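You operate a simulated robot arm through the tools that you are given. There is no shell and no other tool.

Carry out the task below with a simulated robot arm. There is one attempt and no reset: what you move stays moved.

Task
Take the red screw tin and leave it on the top of the needle detector. Then take the red bobbin from the far end of the belt and put it on the top of the trims bench. Then fetch the yellow tape measure and set it on the glass of the light board. Then take the coiled belt and put it on the near end of the belt. Keep to this order.

It is judged by the outcome, as a careful person would: the job done as asked, and still so three seconds after it is handed in. It fails if anything else is knocked over, pushed out of place, dropped, spilled or broken.

Robot
A 7-joint arm with a fingered hand on a trunk, on a base that moves. Base frame: it is fixed to the floor where the robot stands at the start and does not move with it; the origin is under the middle of the robot, x ahead of it, y to its left, z up. Units: mm, degrees, N and s.
It reaches about 1089 mm from its shoulder. Its first joint turns from -149.0 to 149.0 degrees. Places, roughly: coiled belt (16x13x3 cm) [-2600, -1000, 800]; glass of the light board [-2300, 800, 800]; near end of the belt [-2400, -100, 800]; red bobbin (3x3x2 cm) [-2600, -900, 800]; red screw tin [-2250, -750, 750]; top of the needle detector (24x26 cm) [-2500, -580, 1040]; top of the trims bench [600, -2600, 800]; yellow tape measure [-2500, 0, 750]. Payload 3.5 kg.
The TCP is the grasp point between the finger pads, 30 mm short of the fingertips. In the tool frame z runs along the fingers and y along their closing line. The gripper opens to 104 mm; its body begins 35 mm behind the TCP. The gripper is a hand of 4 fingers: y runs from the thumb to the fingers, the wrist lies at [-15, -110, -186] in the tool frame.
Orientation is told as [roll, pitch, yaw] about the base's x, y, z axes, in that order, counted from this pose: with the fingers straight down and the wrist toward the robot, the tool's x, y and z point along [0, 1, 0], [1, 0, 0] and [0, 0, -1] of the base frame.

Tools
- The arm moves only by the tool drive_tool. Its argument "series" is a list of rows, each a list of 6 numbers: the shift along the tool's x, y, z in mm, then the turn, a rotation vector about the tool's x, y, z in degrees. In form: [[x, y, z, wx, wy, wz], ...]. A call has 1 to 20 rows; each row is the pose to reach, as a shift and turn from the pose commanded when the call began, along the tool's axes at that moment. Each row takes 0.2 s and may step no farther than 50 mm and 8.6 degrees from the row before; otherwise, the whole call is refused. A pose out of reach is approached as far as the arm can. The call stops where the force on the tool passes 40 N (or 10 N more than at its start, if that is more) or the arm is blocked; 0.2 s more then pass. In this call time passes only in rows, and 0.2 s behind the last. It gives the time, the measured TCP pose, the force on the tool (base axes), the opening and the grip force at its end, in the units of the frame above (readings bear some noise), with the torque about the TCP (base axes, N m) and any sound that the robot's microphone picked up, and new pictures: "show" is both (left out), scene, wrist or none.
- Cameras (640 x 400 px; columns grow to the right, rows downward): "scene" is now at [52.9, 155.8, 1443.1]; the picture's right is [-0.18, -0.98, 0.00], its down [-0.49, 0.09, -0.87] and it looks along [0.85, -0.16, -0.50] (base axes); focal length 270 px, centre (320, 200). "wrist" rides on the gripper at [61, -92, -130] in the tool frame; the picture's right is [-0.81, 0.28, -0.52], its down [-0.53, -0.71, 0.46] and it looks along [-0.24, 0.64, 0.72] (tool axes); focal length 275 px, centre (320, 200). There is no depth. A picture from a camera that has moved, and an enlarged one, comes with that camera's place and axes in the base frame and with its lens. The place of the scene camera against the robot may be out by one fixed shift of up to 18 mm in any direction.
- slide_trunk(by): slides the trunk up (or, below 0, down) by that many mm; the arm and the scene camera ride with it, the base frame stays. It gives what a move gives, with no picture.
- steer(legs): drives the robot by 1 to 6 legs, each [ahead, left, turn to the left] in mm, mm and degrees, along the robot's own axes; the way and the turn of a leg run together, so that a leg with both is an arc; at most 1500 mm and 180 degrees a leg. The arm and the cameras ride along, it lands a little off, and it stops where it bumps. It gives what a move gives, and a new picture of the scene camera.
- finger_targets(index, middle, ring, thumb_bend, thumb_turn): sets how far each is bent, from 0 (flat) to 100 (curled in); at 30 the hand is open as for a grip, at 70 the pads meet at the TCP. One left out holds its place. A second passes; each finger stops where it meets its share of the squeeze, and holds until it gets a number again. It is the only way to open and close the hand. It gives what a move gives, with no picture; readings hold the bend of each and the force on the fingers (four entries, about 0 where the hand has none), thumb and palm. thumb_turn goes from beside the hand (0) to across from the fingers (100), as for a grip.
- head_to(pan, tilt): turns the head with the scene camera to pan (to the left, within 155 degrees either way) and tilt (down, from -29 to 69), counted from straight ahead of the robot. It gives what a move gives, and a new picture of the scene camera.
- enlarge(camera, box): a new picture of the part [left, top, right, bottom] of that camera's present view, enlarged. No time passes.
- finish_job(): hands the job in; it is judged then, once.

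Places have to be worked out from the pictures, the camera data and where the tool is seen. Open the gripper and draw the arm clear of the work before you hand the job in, unless the task says otherwise.

The tools are called after "Emit:" as a command line: name --pt "numbers of a row" for each row, then --argument value for the rest, lists and objects as JSON in quotes. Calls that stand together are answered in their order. drive_tool: Moves the arm, as the interface text tells. Its arguments: {"type":"object","properties":{"series":{"type":"array"},"show":{"type":"string","enum":["both","scene","wrist","none"]}},"required":["series"]} The other tools are called the same way: slide_trunk (by) moves the trunk up or down; finger_targets (index, middle, ring, thumb_bend, thumb_turn) moves the fingers one by one; steer (legs) drives the base; head_to (pan, tilt) turns the head that bears the scene camera; enlarge (camera, box) takes an enlarged picture of a part of a camera's view; finish_job () hands the job in.

At the start:

```text
clock: 0.0
eef_pos: [607.8, 237.4, 1012.0]
tool_rot: [0.0, 0.1, 0.0]
contact_force: [0.3, -0.5, 0.7]
wrist_torque: [0.02, -0.03, 0.03]
gripper_width: 103.7
gripper_force: 0.1
shape: jaw
bend: [30.0, 30.0, 30.0, 30.0, 98.0]
finger forces: [0.0, 0.1, 0.0, 0.0, 0.0, 0.0]
trunk travel left (down, up): [-475.0, 235.0]
robot x, y, heading: [0.9, 1.3, -0.2]
head pan, tilt (commanded): [-10.5, 30.1]
```

scene: 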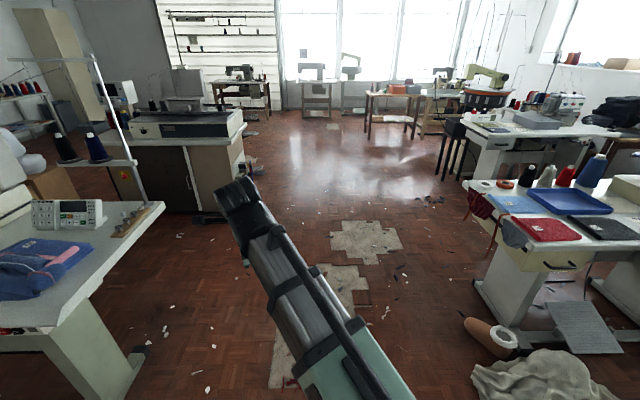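
wrist: 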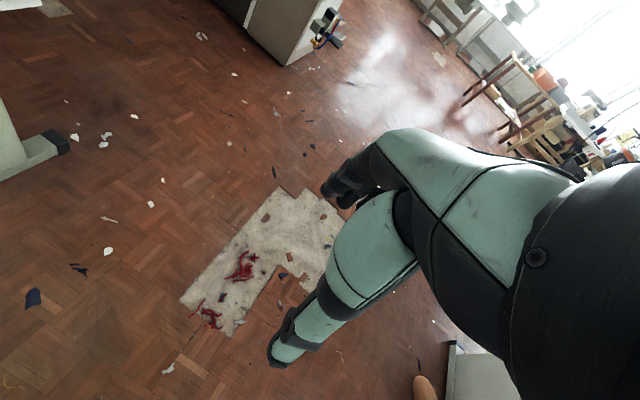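

The start picture shows the room ahead; the work places lie behind the robot (x about -2400). I first turn the head to look behind.

Emit:
head_to --pan 150 --tilt 20

Emit:
head_to --pan -150 --tilt 20

Emit:
head_to --pan -80 --tilt 20

```text
clock: 2.5
eef_pos: [608.3, 237.8, 1011.5]
tool_rot: [-0.1, 0.0, 0.0]
contact_force: [-0.1, 0.1, 0.8]
wrist_torque: [-0.02, -0.04, 0.0]
gripper_width: 103.4
gripper_force: 0.0
shape: jaw
bend: [30.0, 30.0, 30.0, 30.0, 98.0]
finger forces: [0.0, 0.0, 0.0, 0.0, 0.0, 0.0]
trunk travel left (down, up): [-475.0, 235.0]
robot x, y, heading: [2.7, -1.9, -0.2]
head pan, tilt (commanded): [150.0, 20.0]
camera scene: at [-116.7, 218.9, 1459.3], right [0.5, 0.87, 0.0], down [0.3, -0.17, -0.94], along [-0.81, 0.47, -0.34], focal length 270 px, centre (320, 200)
```

scene: 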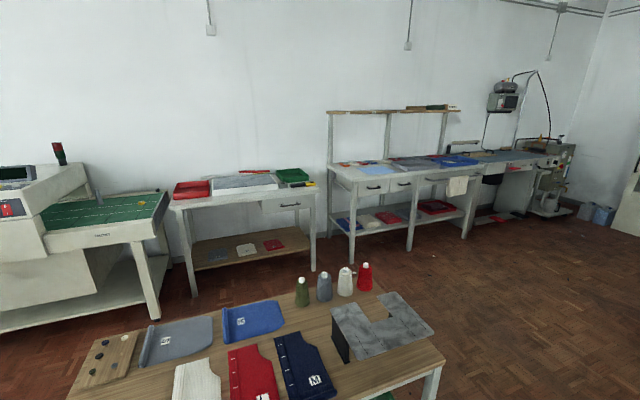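

```text
clock: 6.6
eef_pos: [609.0, 237.7, 1012.7]
tool_rot: [-0.1, 0.0, 0.0]
contact_force: [0.3, 0.4, 0.9]
wrist_torque: [-0.01, 0.0, 0.02]
gripper_width: 103.6
gripper_force: 0.0
shape: jaw
bend: [30.0, 30.0, 30.0, 30.0, 98.0]
finger forces: [0.1, 0.1, 0.0, 0.1, 0.1, 0.0]
trunk travel left (down, up): [-475.0, 235.0]
robot x, y, heading: [-0.8, 4.4, 0.2]
head pan, tilt (commanded): [-150.0, 20.0]
camera scene: at [-116.7, 125.7, 1459.3], right [-0.5, 0.87, 0.0], down [0.3, 0.17, -0.94], along [-0.81, -0.47, -0.34], focal length 270 px, centre (320, 200)
```

scene: 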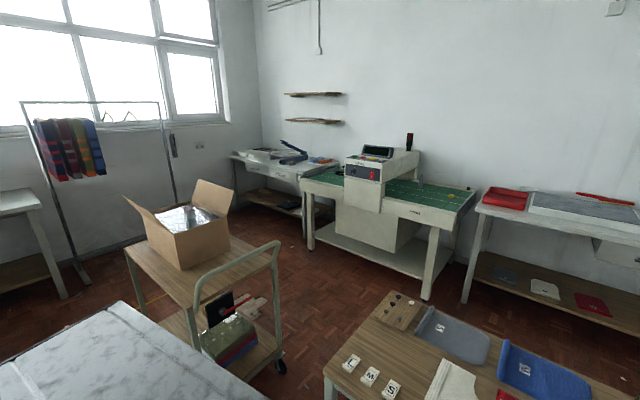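

```text
clock: 8.0
eef_pos: [609.5, 238.0, 1012.6]
tool_rot: [0.0, -0.1, 0.0]
contact_force: [0.6, 0.7, 0.1]
wrist_torque: [0.01, -0.03, 0.0]
gripper_width: 103.6
gripper_force: 0.1
shape: jaw
bend: [30.0, 30.0, 30.0, 30.0, 98.0]
finger forces: [0.0, 0.0, 0.0, 0.0, 0.0, 0.0]
trunk travel left (down, up): [-475.0, 235.0]
robot x, y, heading: [0.7, 0.5, 0.1]
head pan, tilt (commanded): [-80.0, 20.0]
camera scene: at [-19.9, 80.5, 1459.3], right [-0.98, -0.17, 0.0], down [-0.06, 0.34, -0.94], along [0.16, -0.93, -0.34], focal length 270 px, centre (320, 200)
```

scene: 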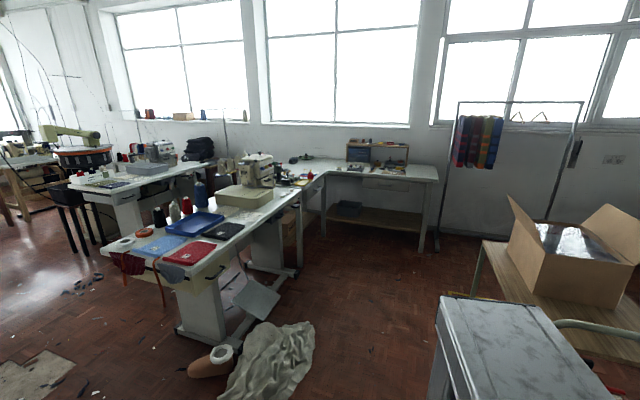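

I look at the ground behind and beside the robot to plan the drive, tilting further down.

Emit:
head_to --pan -150 --tilt 50

Emit:
head_to --pan -105 --tilt 45

Emit:
head_to --pan 150 --tilt 50

Emit:
head_to --pan 90 --tilt 35

```text
clock: 9.4
eef_pos: [608.1, 238.6, 1011.9]
tool_rot: [0.0, 0.0, 0.1]
contact_force: [0.4, 0.2, -0.6]
wrist_torque: [0.0, 0.01, -0.02]
gripper_width: 103.8
gripper_force: 0.1
shape: jaw
bend: [30.0, 30.0, 30.0, 30.0, 98.0]
finger forces: [0.0, 0.0, 0.1, 0.1, 0.0, 0.1]
trunk travel left (down, up): [-475.0, 235.0]
robot x, y, heading: [0.9, -1.3, -0.1]
head pan, tilt (commanded): [-150.0, 50.0]
camera scene: at [-102.7, 133.7, 1413.7], right [-0.5, 0.87, 0.0], down [0.66, 0.38, -0.64], along [-0.56, -0.32, -0.77], focal length 270 px, centre (320, 200)
```

scene: 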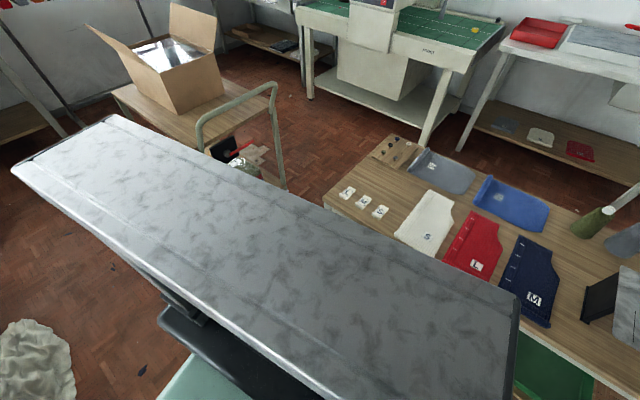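

```text
clock: 10.5
eef_pos: [608.9, 238.1, 1012.1]
tool_rot: [0.0, -0.1, 0.0]
contact_force: [-0.5, -0.1, -0.3]
wrist_torque: [-0.02, -0.05, -0.02]
gripper_width: 103.8
gripper_force: 0.1
shape: jaw
bend: [30.0, 30.0, 30.0, 30.0, 98.0]
finger forces: [0.0, 0.0, 0.0, 0.0, 0.1, 0.1]
trunk travel left (down, up): [-475.0, 235.0]
robot x, y, heading: [0.0, 2.9, 0.1]
head pan, tilt (commanded): [-105.0, 45.0]
camera scene: at [-57.2, 93.7, 1420.6], right [-0.97, 0.26, 0.0], down [0.18, 0.68, -0.71], along [-0.18, -0.68, -0.71], focal length 270 px, centre (320, 200)
```

scene: 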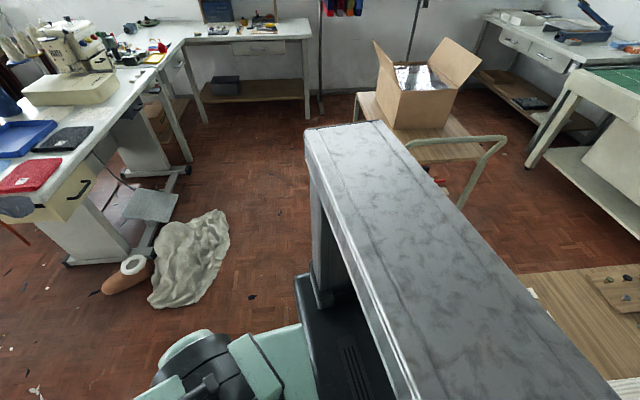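

```text
clock: 14.1
eef_pos: [609.6, 237.9, 1012.3]
tool_rot: [0.1, 0.0, -0.1]
contact_force: [-0.4, 0.3, 0.4]
wrist_torque: [0.03, -0.02, -0.04]
gripper_width: 103.7
gripper_force: 0.1
shape: jaw
bend: [30.0, 30.0, 30.0, 30.0, 98.0]
finger forces: [0.0, 0.1, 0.0, 0.1, 0.0, 0.0]
trunk travel left (down, up): [-475.0, 235.0]
robot x, y, heading: [-2.8, -3.6, -0.1]
head pan, tilt (commanded): [150.0, 50.0]
camera scene: at [-102.7, 210.8, 1413.7], right [0.5, 0.87, 0.0], down [0.66, -0.38, -0.64], along [-0.56, 0.32, -0.77], focal length 270 px, centre (320, 200)
```

scene: 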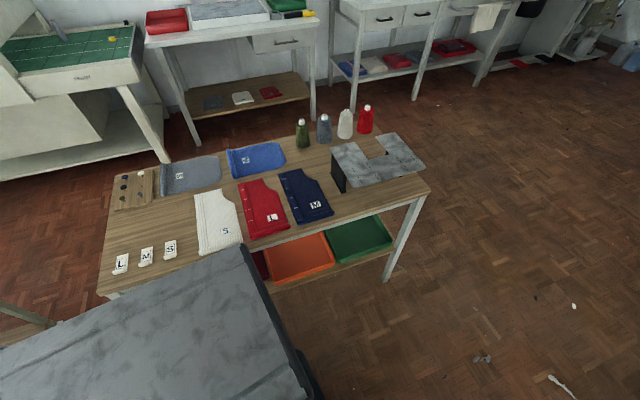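

```text
clock: 15.4
eef_pos: [608.8, 236.5, 1012.9]
tool_rot: [0.1, -0.1, 0.0]
contact_force: [0.5, 0.6, -0.3]
wrist_torque: [-0.04, -0.03, -0.02]
gripper_width: 103.8
gripper_force: 0.0
shape: jaw
bend: [30.0, 30.0, 30.0, 30.0, 98.0]
finger forces: [0.0, 0.0, 0.0, 0.0, 0.0, 0.0]
trunk travel left (down, up): [-475.0, 235.0]
robot x, y, heading: [-0.2, 2.6, -0.3]
head pan, tilt (commanded): [90.0, 35.0]
camera scene: at [-36.1, 260.3, 1435.4], right [1.0, 0.0, 0.0], down [0.0, -0.57, -0.82], along [0.0, 0.82, -0.57], focal length 270 px, centre (320, 200)
```

scene: 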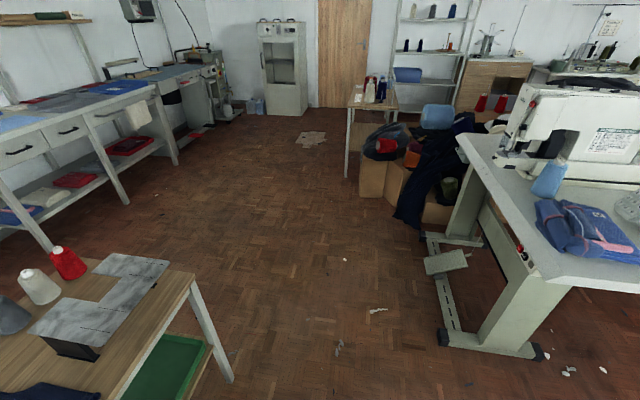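

The grey slab behind is the robot's own trunk (parallax puts it about 180 mm under the camera). I look straight down to see the footprint of the base.

Emit:
head_to --pan 0 --tilt 69

Emit:
head_to --pan 60 --tilt 69

Emit:
head_to --pan 140 --tilt 69

```text
clock: 17.0
eef_pos: [608.6, 238.1, 1011.7]
tool_rot: [0.1, 0.0, 0.0]
contact_force: [0.8, 0.4, -0.7]
wrist_torque: [0.01, -0.01, 0.02]
gripper_width: 103.7
gripper_force: 0.1
shape: jaw
bend: [30.0, 30.0, 30.0, 30.0, 98.0]
finger forces: [0.0, 0.1, 0.1, 0.0, 0.0, 0.0]
trunk travel left (down, up): [-475.0, 235.0]
robot x, y, heading: [-0.6, -2.2, -0.1]
head pan, tilt (commanded): [0.0, 68.8]
camera scene: at [19.9, 172.3, 1391.7], right [0.0, -1.0, 0.0], down [-0.93, 0.0, -0.36], along [0.36, 0.0, -0.93], focal length 270 px, centre (320, 200)
```

scene: 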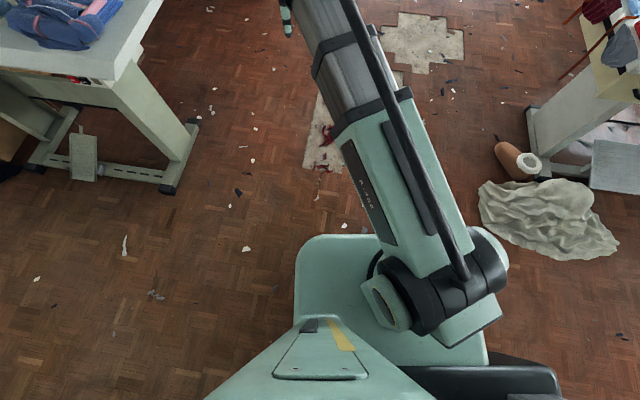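

```text
clock: 18.3
eef_pos: [608.1, 236.5, 1011.8]
tool_rot: [0.0, 0.1, 0.0]
contact_force: [0.4, 0.3, -0.1]
wrist_torque: [0.0, -0.01, 0.01]
gripper_width: 103.5
gripper_force: 0.1
shape: jaw
bend: [30.0, 30.0, 30.0, 30.0, 98.0]
finger forces: [0.1, 0.0, 0.0, 0.1, 0.0, 0.0]
trunk travel left (down, up): [-475.0, 235.0]
robot x, y, heading: [-1.4, -0.2, 0.0]
head pan, tilt (commanded): [60.0, 68.8]
camera scene: at [-8.0, 220.7, 1391.7], right [0.87, -0.5, 0.0], down [-0.47, -0.81, -0.36], along [0.18, 0.31, -0.93], focal length 270 px, centre (320, 200)
```

scene: 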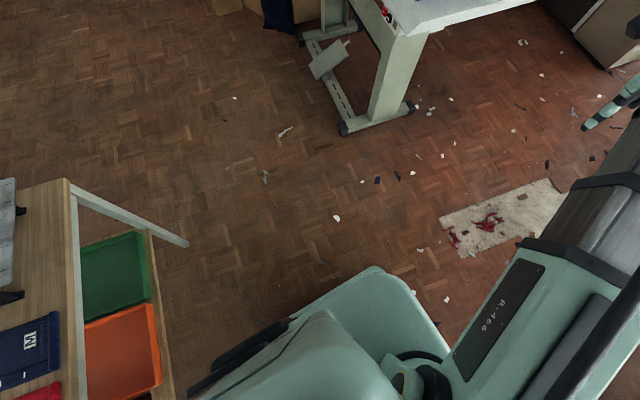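

```text
clock: 19.9
eef_pos: [607.7, 237.6, 1011.6]
tool_rot: [0.0, 0.1, -0.1]
contact_force: [0.1, -0.7, -0.2]
wrist_torque: [-0.03, 0.01, -0.02]
gripper_width: 103.6
gripper_force: 0.0
shape: jaw
bend: [30.0, 30.0, 30.0, 30.0, 98.0]
finger forces: [0.0, 0.1, 0.1, 0.0, 0.1, 0.1]
trunk travel left (down, up): [-475.0, 235.0]
robot x, y, heading: [0.4, -0.0, -0.1]
head pan, tilt (commanded): [140.0, 68.8]
camera scene: at [-78.9, 208.2, 1391.7], right [0.64, 0.77, 0.0], down [0.71, -0.6, -0.36], along [-0.28, 0.23, -0.93], focal length 270 px, centre (320, 200)
```

scene: 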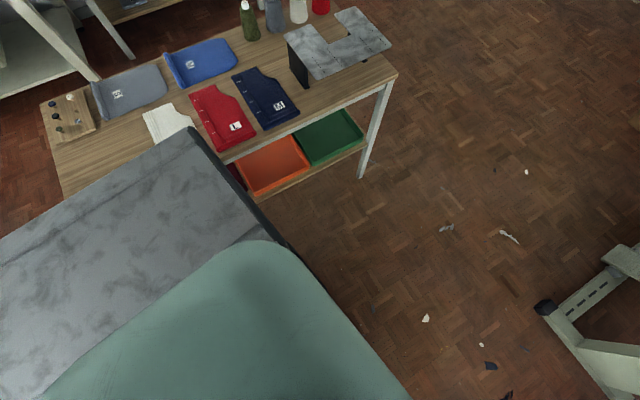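

The base is about ±280 mm wide with the arm sticking out about 650 mm ahead. I plan to go left around the wooden table: turn left 90°, drive on, then turn left again. First the head goes forward and the robot turns in place.

Emit:
head_to --pan 0 --tilt 30

Emit:
steer --legs '[[0, 0, 90]]'

```text
clock: 22.1
eef_pos: [608.7, 238.2, 1011.9]
tool_rot: [0.0, 0.0, 0.0]
contact_force: [0.4, 0.2, -0.3]
wrist_torque: [-0.01, 0.0, -0.03]
gripper_width: 103.6
gripper_force: 0.0
shape: jaw
bend: [30.0, 30.0, 30.0, 30.0, 98.0]
finger forces: [0.1, 0.1, 0.0, 0.0, 0.1, 0.0]
trunk travel left (down, up): [-475.0, 235.0]
robot x, y, heading: [3.9, 2.3, 0.1]
head pan, tilt (commanded): [0.0, 30.0]
camera scene: at [54.4, 172.3, 1443.2], right [0.0, -1.0, 0.0], down [-0.5, 0.0, -0.87], along [0.87, 0.0, -0.5], focal length 270 px, centre (320, 200)
```

scene: 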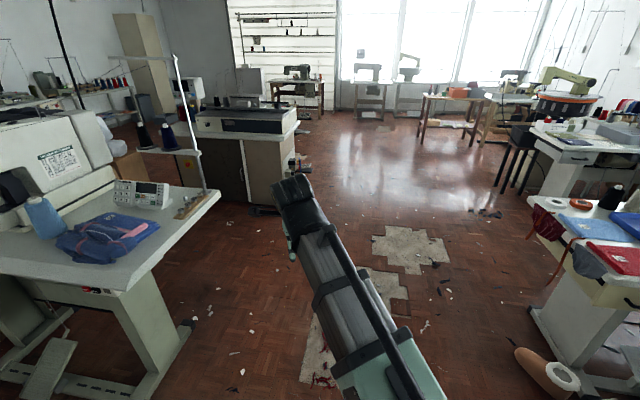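

```text
clock: 26.3
eef_pos: [-246.9, 603.8, 1012.4]
tool_rot: [0.0, 0.0, 90.8]
contact_force: [-0.8, 0.5, -0.9]
wrist_torque: [0.04, 0.01, 0.06]
gripper_width: 103.9
gripper_force: 0.1
shape: jaw
bend: [30.0, 30.0, 30.0, 30.0, 98.0]
finger forces: [0.0, 0.1, 0.0, 0.0, 0.0, 0.0]
trunk travel left (down, up): [-475.0, 235.0]
robot x, y, heading: [5.9, 2.0, 91.1]
head pan, tilt (commanded): [0.0, 30.0]
camera scene: at [-161.7, 45.1, 1443.2], right [1.0, 0.01, 0.0], down [0.01, -0.5, -0.87], along [-0.01, 0.87, -0.5], focal length 270 px, centre (320, 200)
```

scene: 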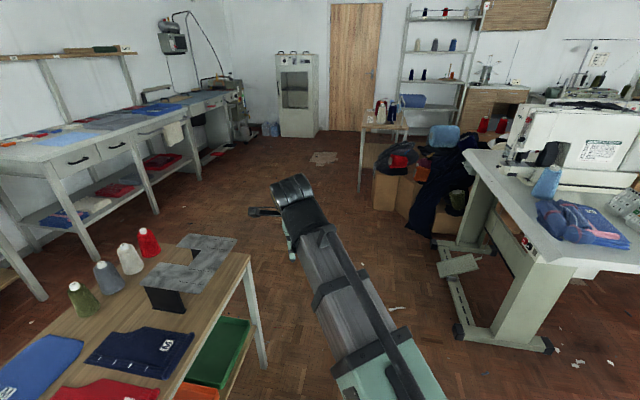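

Turned well to heading 91°; the lane ahead between the wooden table and the sewing table is clear. I drive ahead, then turn left to face -x.

Emit:
steer --legs '[[1450, 0, 0], [0, 0, 88]]'

```text
clock: 37.3
eef_pos: [-639.3, 1189.0, 1011.5]
tool_rot: [0.0, 0.0, -178.8]
contact_force: [-0.2, 0.2, -0.7]
wrist_torque: [0.0, 0.02, -0.01]
gripper_width: 103.7
gripper_force: 0.1
shape: jaw
bend: [30.0, 30.0, 30.0, 30.0, 98.0]
finger forces: [0.0, 0.0, 0.0, 0.1, 0.0, 0.1]
trunk travel left (down, up): [-475.0, 235.0]
robot x, y, heading: [-33.0, 1438.5, -178.8]
head pan, tilt (commanded): [0.0, 30.0]
camera scene: at [-69.0, 1270.6, 1443.2], right [-0.02, 1.0, 0.0], down [0.5, 0.01, -0.87], along [-0.87, -0.02, -0.5], focal length 270 px, centre (320, 200)
```

scene: 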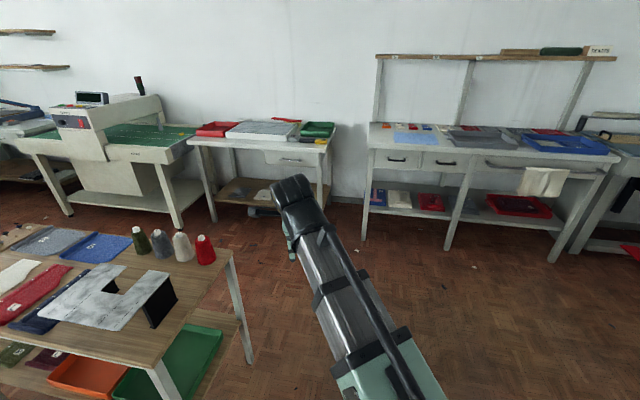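

Now facing -x at [-33, 1438]; the lane to the tables is clear. I drive ahead about 1400 mm, keeping the arm (z≈1000) above table height and short of the shelves.

Emit:
steer --legs '[[1400, 0, -1]]'

Emit:
head_to --pan 50 --tilt 25

```text
clock: 44.3
eef_pos: [-2035.2, 1134.0, 1012.6]
tool_rot: [0.0, 0.0, -177.7]
contact_force: [-0.1, -0.7, 0.5]
wrist_torque: [-0.03, 0.02, 0.01]
gripper_width: 103.7
gripper_force: 0.0
shape: jaw
bend: [30.0, 30.0, 30.0, 30.0, 98.0]
finger forces: [0.0, 0.1, 0.0, 0.0, 0.1, 0.0]
trunk travel left (down, up): [-475.0, 235.0]
robot x, y, heading: [-1436.6, 1397.5, -177.8]
head pan, tilt (commanded): [0.0, 30.0]
camera scene: at [-1467.1, 1226.9, 1443.2], right [-0.04, 1.0, 0.0], down [0.5, 0.02, -0.87], along [-0.87, -0.03, -0.5], focal length 270 px, centre (320, 200)
```

scene: 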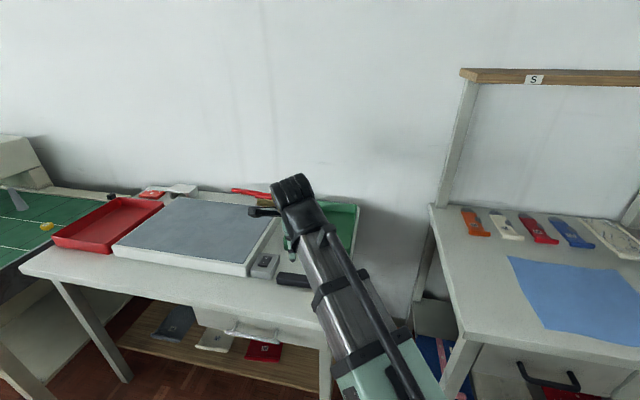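

```text
clock: 45.5
eef_pos: [-2036.2, 1135.3, 1011.7]
tool_rot: [0.0, 0.0, -177.7]
contact_force: [0.3, 0.1, 0.1]
wrist_torque: [-0.01, 0.01, -0.01]
gripper_width: 103.7
gripper_force: 0.1
shape: jaw
bend: [30.0, 30.0, 30.0, 30.0, 98.0]
finger forces: [0.0, 0.0, 0.0, 0.1, 0.0, 0.0]
trunk travel left (down, up): [-475.0, 235.0]
robot x, y, heading: [-1438.1, 1391.5, -177.8]
head pan, tilt (commanded): [50.0, 25.0]
camera scene: at [-1433.2, 1157.7, 1451.2], right [-0.79, 0.61, 0.0], down [0.26, 0.33, -0.91], along [-0.56, -0.72, -0.42], focal length 270 px, centre (320, 200)
```

scene: 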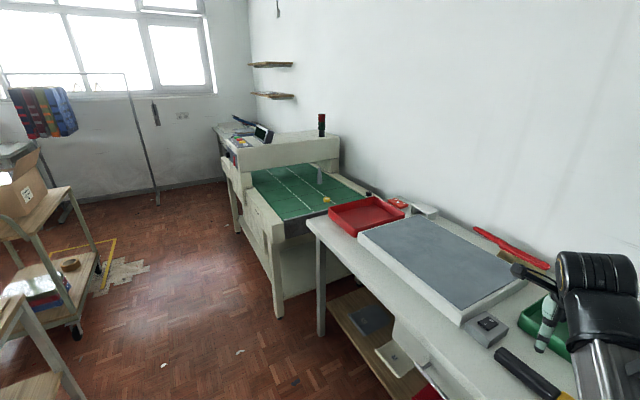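

The table with the light board, the belt and the detector arch are in view. I slide left along the tables toward the belt, stopping before the arch, and look.

Emit:
steer --legs '[[0, 1100, -2]]'

Emit:
head_to --pan 25 --tilt 30

```text
clock: 51.1
eef_pos: [-2024.1, 53.7, 1012.1]
tool_rot: [0.0, 0.0, -180.0]
contact_force: [0.6, 0.3, 0.2]
wrist_torque: [-0.02, -0.01, -0.01]
gripper_width: 103.7
gripper_force: 0.1
shape: jaw
bend: [30.0, 30.0, 30.0, 30.0, 98.0]
finger forces: [0.0, 0.0, 0.0, 0.1, 0.0, 0.0]
trunk travel left (down, up): [-475.0, 235.0]
robot x, y, heading: [-1416.8, 289.2, 180.0]
head pan, tilt (commanded): [50.0, 25.0]
camera scene: at [-1420.8, 52.8, 1451.2], right [-0.77, 0.64, 0.0], down [0.27, 0.32, -0.91], along [-0.58, -0.69, -0.42], focal length 270 px, centre (320, 200)
```

scene: 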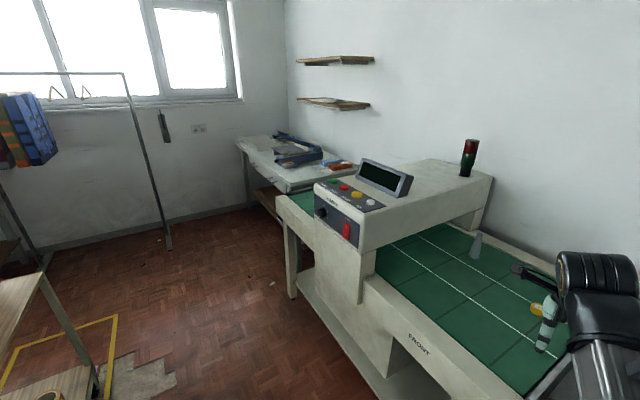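

```text
clock: 52.0
eef_pos: [-2024.8, 54.2, 1012.5]
tool_rot: [0.0, 0.0, -180.1]
contact_force: [0.0, 0.2, -0.6]
wrist_torque: [0.0, 0.02, -0.01]
gripper_width: 103.7
gripper_force: 0.1
shape: jaw
bend: [30.0, 30.0, 30.0, 30.0, 98.0]
finger forces: [0.1, 0.1, 0.0, 0.1, 0.0, 0.0]
trunk travel left (down, up): [-475.0, 235.0]
robot x, y, heading: [-1412.2, 292.0, 180.1]
head pan, tilt (commanded): [25.0, 30.0]
camera scene: at [-1443.5, 85.1, 1443.2], right [-0.42, 0.91, 0.0], down [0.45, 0.21, -0.87], along [-0.78, -0.37, -0.5], focal length 270 px, centre (320, 200)
```

scene: 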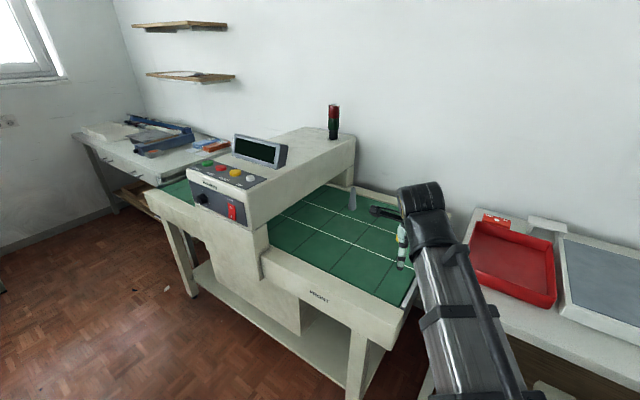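

The arch has a control panel in front, a display and a signal lamp at the rear; the flat top between them is the target. I enlarge to see details.

Emit:
enlarge --camera "scene" --box '[140, 90, 460, 290]'

```text
2.00 times, centred on (300, 190) of scene
camera zoom: at [-1443.5, 85.1, 1443.2], right [-0.42, 0.91, 0.0], down [0.45, 0.21, -0.87], along [-0.78, -0.37, -0.5], focal length 541 px, centre (360, 220)
```

zoom: 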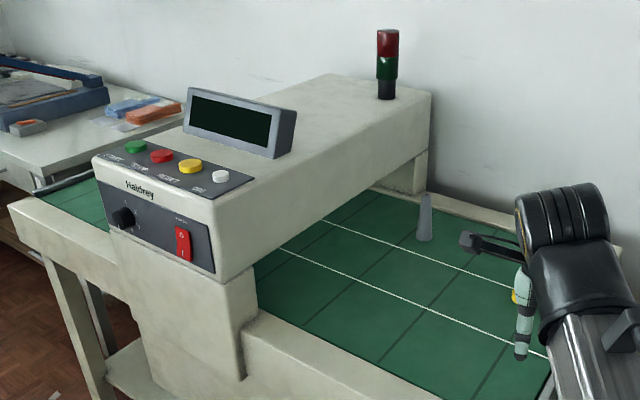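

The flat top behind the display is about x -2290..-2740, y -330..-700, with the lamp near [-2646, -408]. I raise the trunk so that the hand clears the arch, then slide left in front of the far end.

Emit:
slide_trunk --by 230

Emit:
steer --legs '[[60, 500, 0], [0, 450, 0]]'

Emit:
head_to --pan 10 --tilt 35

```text
clock: 54.4
eef_pos: [-2023.6, 53.2, 1240.9]
tool_rot: [0.0, 0.0, -180.0]
contact_force: [0.3, 0.2, 0.4]
wrist_torque: [0.02, 0.01, -0.02]
gripper_width: 103.8
gripper_force: 0.1
shape: jaw
bend: [30.0, 30.0, 30.0, 30.0, 98.0]
finger forces: [0.0, 0.1, 0.0, 0.0, 0.0, 0.1]
trunk travel left (down, up): [-705.0, 5.0]
robot x, y, heading: [-1414.9, 289.9, 180.0]
head pan, tilt (commanded): [25.0, 30.0]
```

```text
clock: 59.7
eef_pos: [-2093.1, -882.2, 1241.9]
tool_rot: [0.0, 0.0, 179.7]
contact_force: [0.6, 0.1, 0.5]
wrist_torque: [0.03, 0.0, -0.01]
gripper_width: 103.7
gripper_force: 0.1
shape: jaw
bend: [30.0, 30.0, 30.0, 30.0, 98.0]
finger forces: [0.1, 0.0, 0.1, 0.0, 0.0, 0.0]
trunk travel left (down, up): [-705.0, 5.0]
robot x, y, heading: [-1481.1, -649.1, 179.3]
head pan, tilt (commanded): [25.0, 30.0]
camera scene: at [-1512.8, -856.5, 1673.1], right [-0.42, 0.91, 0.0], down [0.45, 0.21, -0.87], along [-0.79, -0.36, -0.5], focal length 270 px, centre (320, 200)
```

scene: 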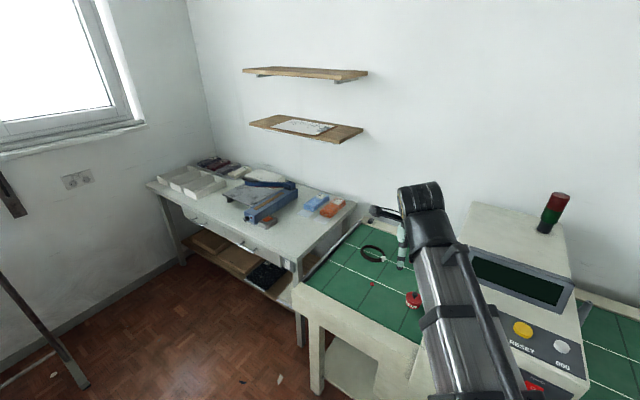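

```text
clock: 60.4
eef_pos: [-2093.8, -882.8, 1242.6]
tool_rot: [0.0, -0.1, 179.6]
contact_force: [-0.5, 0.1, 0.5]
wrist_torque: [0.0, 0.01, 0.01]
gripper_width: 103.4
gripper_force: 0.0
shape: jaw
bend: [30.0, 30.0, 30.0, 30.0, 98.0]
finger forces: [0.1, 0.0, 0.0, 0.0, 0.0, 0.1]
trunk travel left (down, up): [-705.0, 5.0]
robot x, y, heading: [-1483.4, -646.4, 179.2]
head pan, tilt (commanded): [10.0, 35.0]
camera scene: at [-1517.4, -832.8, 1665.4], right [-0.17, 0.99, 0.0], down [0.57, 0.1, -0.82], along [-0.81, -0.14, -0.57], focal length 270 px, centre (320, 200)
```

scene: 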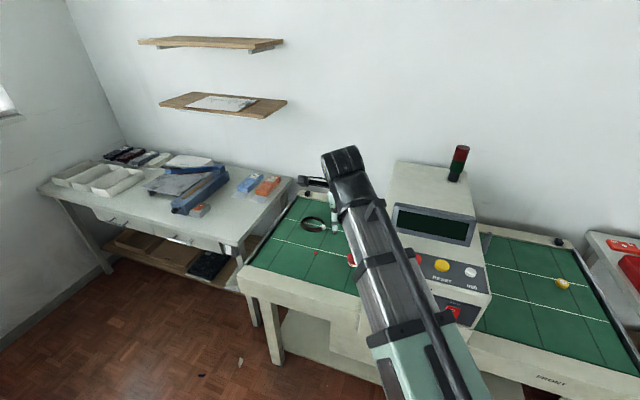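

The far end of the belt is now visible with the coil, a tiny red bobbin and the red tin behind the arm. I enlarge that area and look with the wrist view.

Emit:
enlarge --camera "scene" --box '[235, 175, 395, 275]'

Emit:
enlarge --camera "wrist" --box '[0, 0, 640, 400]'

```text
4.00 times, centred on (315, 225) of scene
camera zoom: at [-1517.4, -832.8, 1665.4], right [-0.17, 0.99, 0.0], down [0.57, 0.1, -0.82], along [-0.81, -0.14, -0.57], focal length 1081 px, centre (340, 100)
```

zoom: 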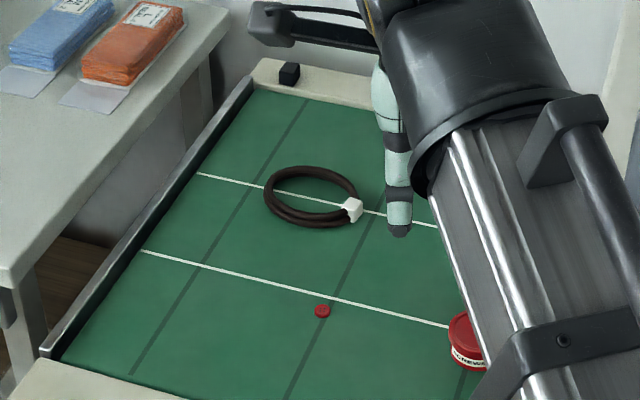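

```text
1.00 times, centred on (320, 200) of wrist (not enlarged: the box is as wide or as high as the picture)
camera zoom: at [-2001.0, -944.1, 1371.3], right [-0.27, 0.81, 0.52], down [0.72, 0.53, -0.46], along [-0.64, 0.25, -0.72], focal length 275 px, centre (320, 200)
```

zoom: 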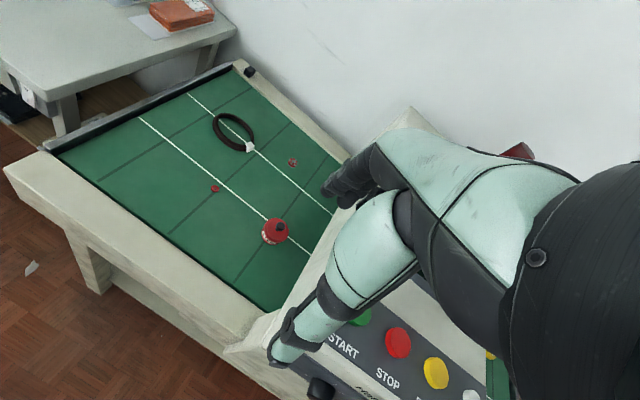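

I enlarge the wrist view: there seem to be two small red things, and I need to tell which is the bobbin.

Emit:
enlarge --camera "wrist" --box '[180, 130, 340, 230]'

Emit:
enlarge --camera "wrist" --box '[180, 170, 340, 270]'

Emit:
enlarge --camera "scene" --box '[290, 225, 370, 275]'

```text
4.00 times, centred on (260, 180) of wrist
camera zoom: at [-2001.0, -944.1, 1371.3], right [-0.27, 0.81, 0.52], down [0.72, 0.53, -0.46], along [-0.64, 0.25, -0.72], focal length 1101 px, centre (560, 280)
```

zoom: 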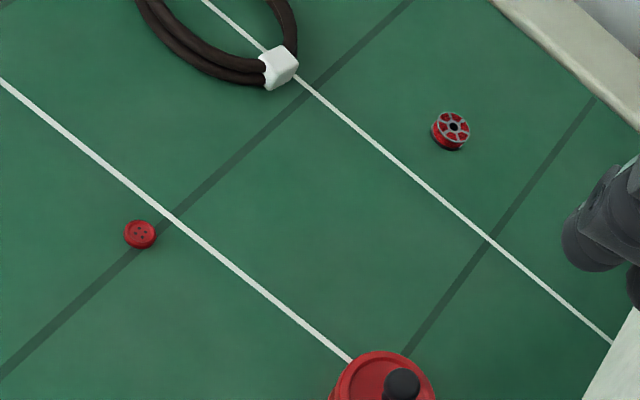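

```text
4.00 times, centred on (260, 220) of wrist
camera zoom: at [-2001.0, -944.1, 1371.3], right [-0.27, 0.81, 0.52], down [0.72, 0.53, -0.46], along [-0.64, 0.25, -0.72], focal length 1101 px, centre (560, 120)
```

zoom: 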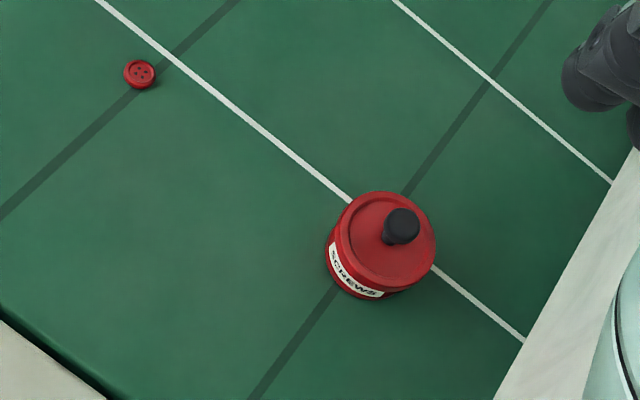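

```text
8.00 times, centred on (330, 250) of scene
camera zoom: at [-1517.4, -832.8, 1665.4], right [-0.17, 0.99, 0.0], down [0.57, 0.1, -0.82], along [-0.81, -0.14, -0.57], focal length 2162 px, centre (240, -200)
```

zoom: 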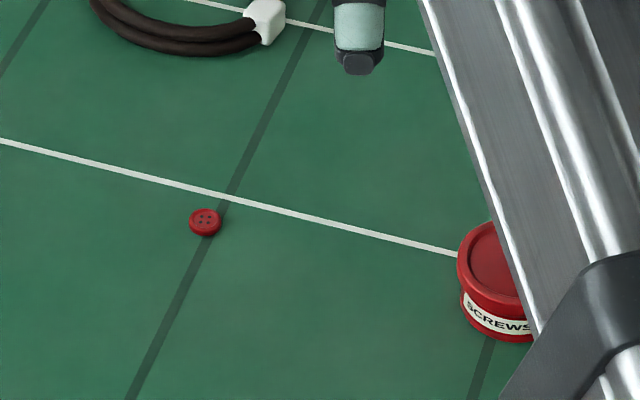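

The plain red disc with four holes is a button; the spoked red bobbin is at about [-2637, -861], the "SCREWS" tin at about [-2369, -821], belt surface about z 722. I move the base to about [-1650, -950] so the arm comes in from the open far-end side, clear of the console.

Emit:
steer --legs '[[0, 300, 0.5], [165, 0, 0]]'

Emit:
head_to --pan -15 --tilt 45

```text
clock: 63.6
eef_pos: [-2268.9, -1187.4, 1241.6]
tool_rot: [0.0, 0.1, 179.6]
contact_force: [-0.9, -0.9, -0.5]
wrist_torque: [0.02, -0.03, -0.01]
gripper_width: 103.6
gripper_force: 0.0
shape: jaw
bend: [30.0, 30.0, 30.0, 30.0, 98.0]
finger forces: [0.0, 0.0, 0.1, 0.0, 0.0, 0.0]
trunk travel left (down, up): [-705.0, 5.0]
robot x, y, heading: [-1657.1, -953.8, 179.7]
head pan, tilt (commanded): [10.0, 35.0]
camera scene: at [-1692.9, -1136.7, 1665.4], right [-0.17, 0.99, 0.0], down [0.57, 0.1, -0.82], along [-0.81, -0.14, -0.57], focal length 270 px, centre (320, 200)
```

scene: 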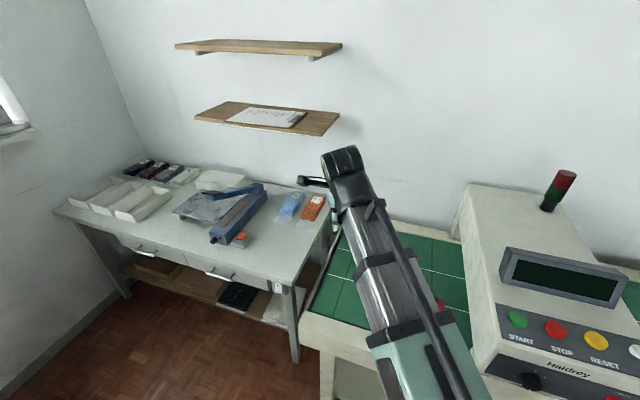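

```text
clock: 64.5
eef_pos: [-2267.5, -1187.2, 1242.3]
tool_rot: [0.0, 0.0, 179.7]
contact_force: [-0.3, 0.1, 0.8]
wrist_torque: [0.02, 0.03, -0.01]
gripper_width: 103.4
gripper_force: 0.1
shape: jaw
bend: [30.0, 30.0, 30.0, 30.0, 98.0]
finger forces: [0.1, 0.1, 0.0, 0.0, 0.0, 0.1]
trunk travel left (down, up): [-705.0, 5.0]
robot x, y, heading: [-1661.1, -953.3, 179.7]
head pan, tilt (commanded): [-15.0, 45.0]
camera scene: at [-1682.7, -1100.5, 1650.6], right [0.26, 0.96, 0.0], down [0.68, -0.19, -0.71], along [-0.68, 0.19, -0.71], focal length 270 px, centre (320, 200)
```

scene: 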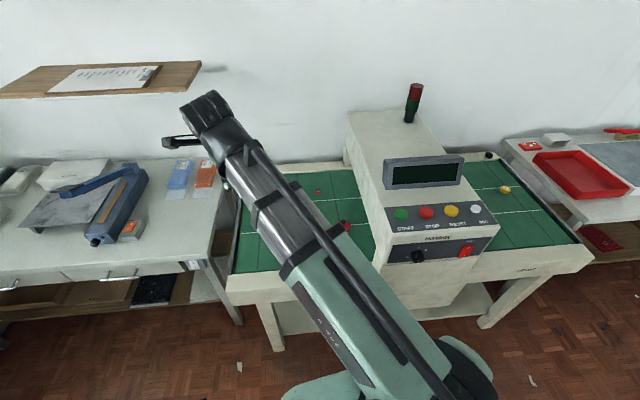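

The arm at height 1242 is clear of everything. I shift the hand toward a place above the tin (about +366 in y, -101 in x).

Emit:
drive_tool --pt "-40 11 0 0 0 0" --pt "-80 22 0 0 0 0" --pt "-120 33 0 0 0 0" --pt "-160 45 0 0 0 0" --pt "-200 56 0 0 0 0" --pt "-240 67 0 0 0 0" --pt "-280 79 0 0 0 0" --pt "-320 90 0 0 0 0" --pt "-350 98 0 0 0 0" --pt "-365 103 0 0 0 0" --show "both"

```text
clock: 66.7
eef_pos: [-2371.2, -825.1, 1240.6]
tool_rot: [0.0, 0.0, 179.8]
contact_force: [0.3, 1.2, -0.8]
wrist_torque: [0.04, 0.0, 0.01]
gripper_width: 103.7
gripper_force: 0.0
shape: jaw
bend: [30.0, 30.0, 30.0, 30.0, 98.0]
finger forces: [0.0, 0.0, 0.1, 0.0, 0.0, 0.1]
trunk travel left (down, up): [-705.0, 5.0]
robot x, y, heading: [-1654.9, -951.9, 179.4]
head pan, tilt (commanded): [-15.0, 45.0]
camera scene: at [-1682.9, -1100.2, 1650.6], right [0.26, 0.96, 0.0], down [0.68, -0.19, -0.71], along [-0.68, 0.19, -0.71], focal length 270 px, centre (320, 200)
camera wrist: at [-2279.2, -886.1, 1371.0], right [-0.27, 0.81, 0.52], down [0.72, 0.53, -0.46], along [-0.64, 0.25, -0.72], focal length 275 px, centre (320, 200)
```

scene: 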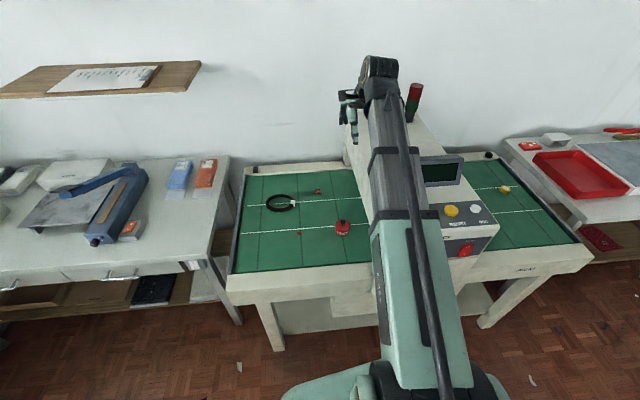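
wrist: 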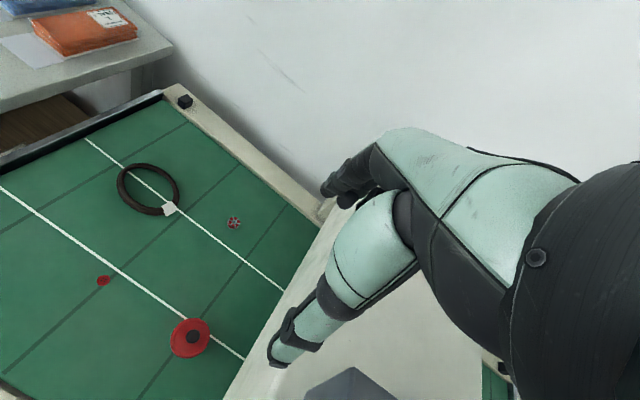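

The tin now sits at about [-2362, -822] by the wrist view, and the arch's side wall is near y -711 there, so the hand has roughly 50 mm of side clearance. I lower the trunk 250 mm to bring the arm level over the rail.

Emit:
slide_trunk --by -250

Emit:
drive_tool --pt "-2 -6 40 0 0 0" --pt "-2 -6 80 0 0 0" --show "both"

```text
clock: 69.2
eef_pos: [-2371.9, -824.9, 992.3]
tool_rot: [-0.1, 0.0, 179.7]
contact_force: [-0.2, -0.2, 0.5]
wrist_torque: [0.0, -0.03, 0.02]
gripper_width: 103.9
gripper_force: 0.1
shape: jaw
bend: [30.0, 30.0, 30.0, 30.0, 98.0]
finger forces: [0.0, 0.1, 0.0, 0.1, 0.1, 0.1]
trunk travel left (down, up): [-455.0, 255.0]
robot x, y, heading: [-1656.7, -955.5, 179.5]
head pan, tilt (commanded): [-15.0, 45.0]
```

```text
clock: 69.8
eef_pos: [-2366.1, -825.7, 911.0]
tool_rot: [0.0, 0.0, 179.7]
contact_force: [0.6, 0.4, 0.2]
wrist_torque: [-0.04, 0.0, 0.03]
gripper_width: 103.6
gripper_force: 0.0
shape: jaw
bend: [30.0, 30.0, 30.0, 30.0, 98.0]
finger forces: [0.1, 0.0, 0.1, 0.0, 0.0, 0.0]
trunk travel left (down, up): [-455.0, 255.0]
robot x, y, heading: [-1658.2, -955.0, 179.5]
head pan, tilt (commanded): [-15.0, 45.0]
camera scene: at [-1682.8, -1100.4, 1400.7], right [0.26, 0.96, 0.0], down [0.68, -0.19, -0.71], along [-0.68, 0.19, -0.71], focal length 270 px, centre (320, 200)
camera wrist: at [-2272.8, -886.7, 1041.0], right [-0.27, 0.81, 0.52], down [0.72, 0.53, -0.46], along [-0.64, 0.25, -0.72], focal length 275 px, centre (320, 200)
```

scene: 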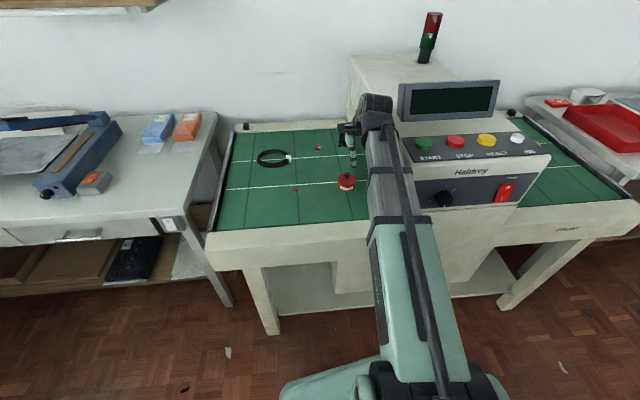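
wrist: 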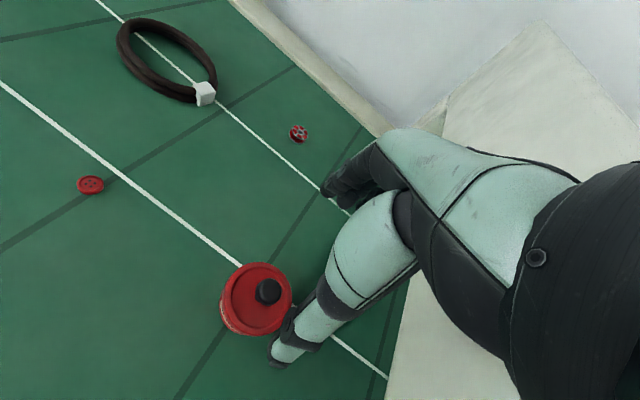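

Using three wrist views, the tin's lid is at about z 790 and centred near [-2354, -825]; the belt surface is about z 752. I correct by 12 mm and descend to z 805 with the hand open.

Emit:
drive_tool --pt "0 -12 25 0 0 0" --pt "0 -12 50 0 0 0" --pt "0 -12 75 0 0 0" --pt "0 -12 95 0 0 0" --pt "0 -12 106 0 0 0" --show "both"

```text
clock: 71.0
eef_pos: [-2354.0, -825.1, 804.8]
tool_rot: [0.0, 0.0, 179.7]
contact_force: [-0.5, 0.9, 0.8]
wrist_torque: [0.0, 0.01, 0.03]
gripper_width: 103.7
gripper_force: 0.1
shape: jaw
bend: [30.0, 30.0, 30.0, 30.0, 98.0]
finger forces: [0.0, 0.0, 0.1, 0.0, 0.0, 0.1]
trunk travel left (down, up): [-455.0, 255.0]
robot x, y, heading: [-1661.3, -951.0, 179.9]
head pan, tilt (commanded): [-15.0, 45.0]
camera scene: at [-1682.8, -1100.4, 1400.6], right [0.26, 0.96, 0.0], down [0.68, -0.19, -0.71], along [-0.68, 0.19, -0.71], focal length 270 px, centre (320, 200)
camera wrist: at [-2261.4, -886.5, 935.0], right [-0.27, 0.81, 0.52], down [0.72, 0.53, -0.46], along [-0.64, 0.25, -0.72], focal length 275 px, centre (320, 200)
```

scene: 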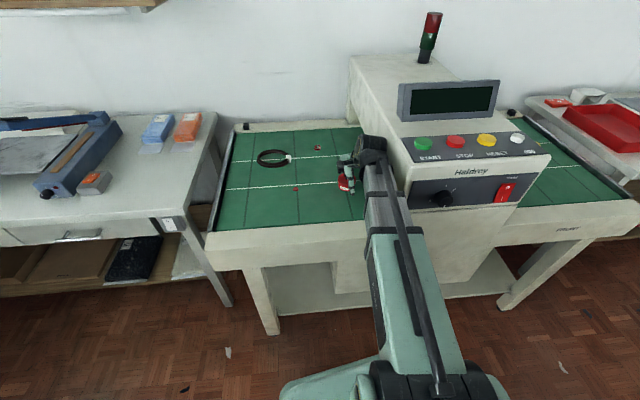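
wrist: 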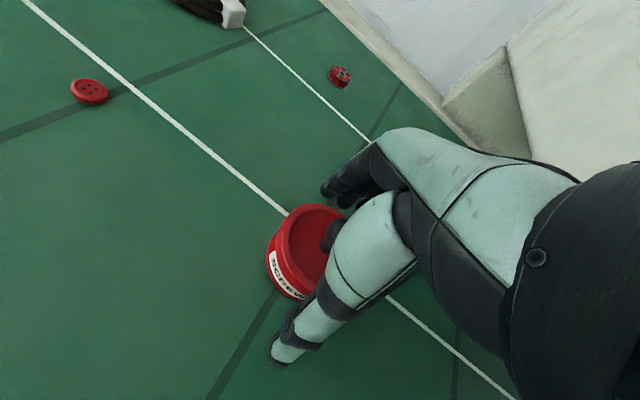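

Emit:
enlarge --camera "wrist" --box '[220, 150, 420, 390]'

Emit:
enlarge --camera "scene" --box '[300, 125, 420, 215]'

```text
1.67 times, centred on (320, 270) of wrist
camera zoom: at [-2261.4, -886.5, 935.0], right [-0.27, 0.81, 0.52], down [0.72, 0.53, -0.46], along [-0.64, 0.25, -0.72], focal length 459 px, centre (320, 83)
```

zoom: 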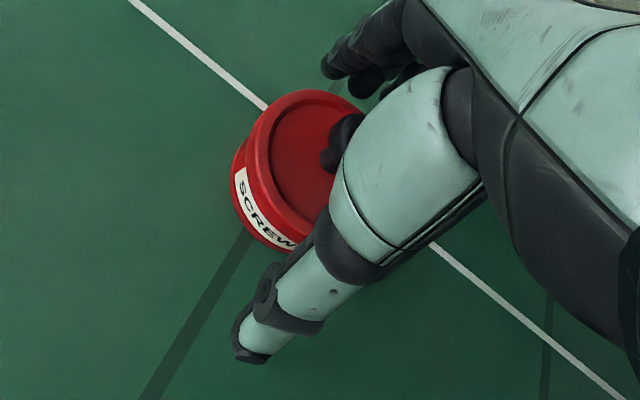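

```text
4.44 times, centred on (360, 170) of scene
camera zoom: at [-1682.8, -1100.4, 1400.6], right [0.26, 0.96, 0.0], down [0.68, -0.19, -0.71], along [-0.68, 0.19, -0.71], focal length 1201 px, centre (142, 333)
```

zoom: 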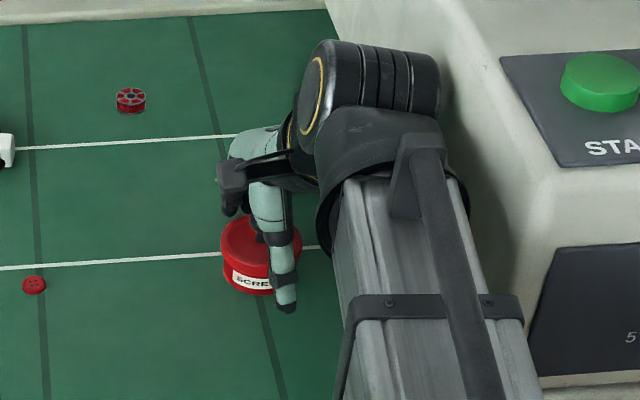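

The tin sits between thumb and fingers and the wrist has some clearance from the arch wall. I descend the last 16 mm slowly.

Emit:
drive_tool --pt "0 0 6 0 0 0" --pt "0 0 12 0 0 0" --pt "0 0 16 0 0 0" --show "wrist"

```text
clock: 71.8
eef_pos: [-2354.2, -825.0, 791.0]
tool_rot: [0.0, 0.0, 179.8]
contact_force: [0.7, 0.1, 2.8]
wrist_torque: [0.01, 0.12, 0.03]
gripper_width: 103.7
gripper_force: 0.1
shape: jaw
bend: [30.0, 30.0, 30.0, 30.0, 98.0]
finger forces: [0.0, 2.6, 0.1, 0.0, 0.0, 0.0]
trunk travel left (down, up): [-455.0, 255.0]
robot x, y, heading: [-1656.5, -953.8, 179.5]
head pan, tilt (commanded): [-15.0, 45.0]
camera wrist: at [-2261.3, -885.2, 919.4], right [-0.27, 0.81, 0.52], down [0.72, 0.53, -0.46], along [-0.64, 0.25, -0.72], focal length 275 px, centre (320, 200)
```

wrist: 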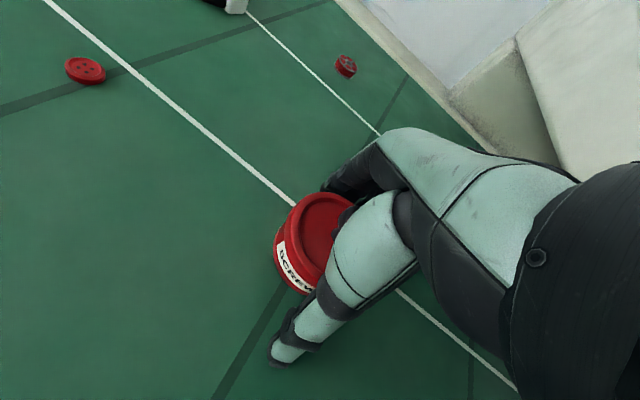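

The middle finger just touches the belt at TCP z 791, so the belt is at about z 760. I raise 4 mm and close the hand on the tin.

Emit:
drive_tool --pt "0 0 -4 0 0 0" --show "none"

Emit:
finger_targets --index 60 --middle 60 --ring 60 --thumb_bend 60

Emit:
enlarge --camera "wrist" --box '[220, 150, 420, 390]'

```text
clock: 72.2
eef_pos: [-2353.5, -822.7, 793.1]
tool_rot: [0.0, 0.0, 179.7]
contact_force: [-0.1, -0.1, 0.4]
wrist_torque: [0.04, 0.02, 0.0]
gripper_width: 103.7
gripper_force: 0.0
shape: jaw
bend: [30.0, 30.0, 30.0, 30.0, 98.0]
finger forces: [0.1, 0.0, 0.1, 0.0, 0.0, 0.0]
trunk travel left (down, up): [-455.0, 255.0]
robot x, y, heading: [-1655.4, -958.2, 180.0]
head pan, tilt (commanded): [-15.0, 45.0]
```

```text
clock: 73.2
eef_pos: [-2355.2, -823.6, 794.9]
tool_rot: [-0.1, 0.0, 179.7]
contact_force: [-8.1, 0.3, 14.1]
wrist_torque: [0.16, 0.81, 0.04]
gripper_width: 58.8
gripper_force: 23.8
shape: fingers
bend: [46.0, 52.0, 60.0, 50.0, 97.0]
finger forces: [13.2, 18.4, 0.1, 0.1, 14.9, 0.1]
trunk travel left (down, up): [-455.0, 255.0]
robot x, y, heading: [-1656.1, -952.9, 179.6]
head pan, tilt (commanded): [-15.0, 45.0]
heard: snap
```

```text
1.67 times, centred on (320, 270) of wrist
camera zoom: at [-2260.9, -885.3, 924.1], right [-0.27, 0.81, 0.52], down [0.72, 0.53, -0.46], along [-0.64, 0.25, -0.72], focal length 459 px, centre (320, 83)
```

zoom: 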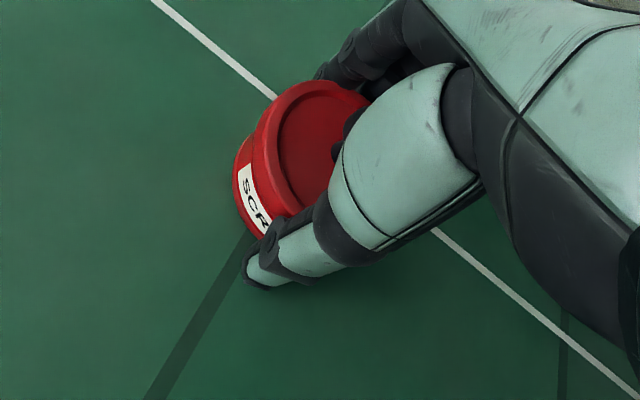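

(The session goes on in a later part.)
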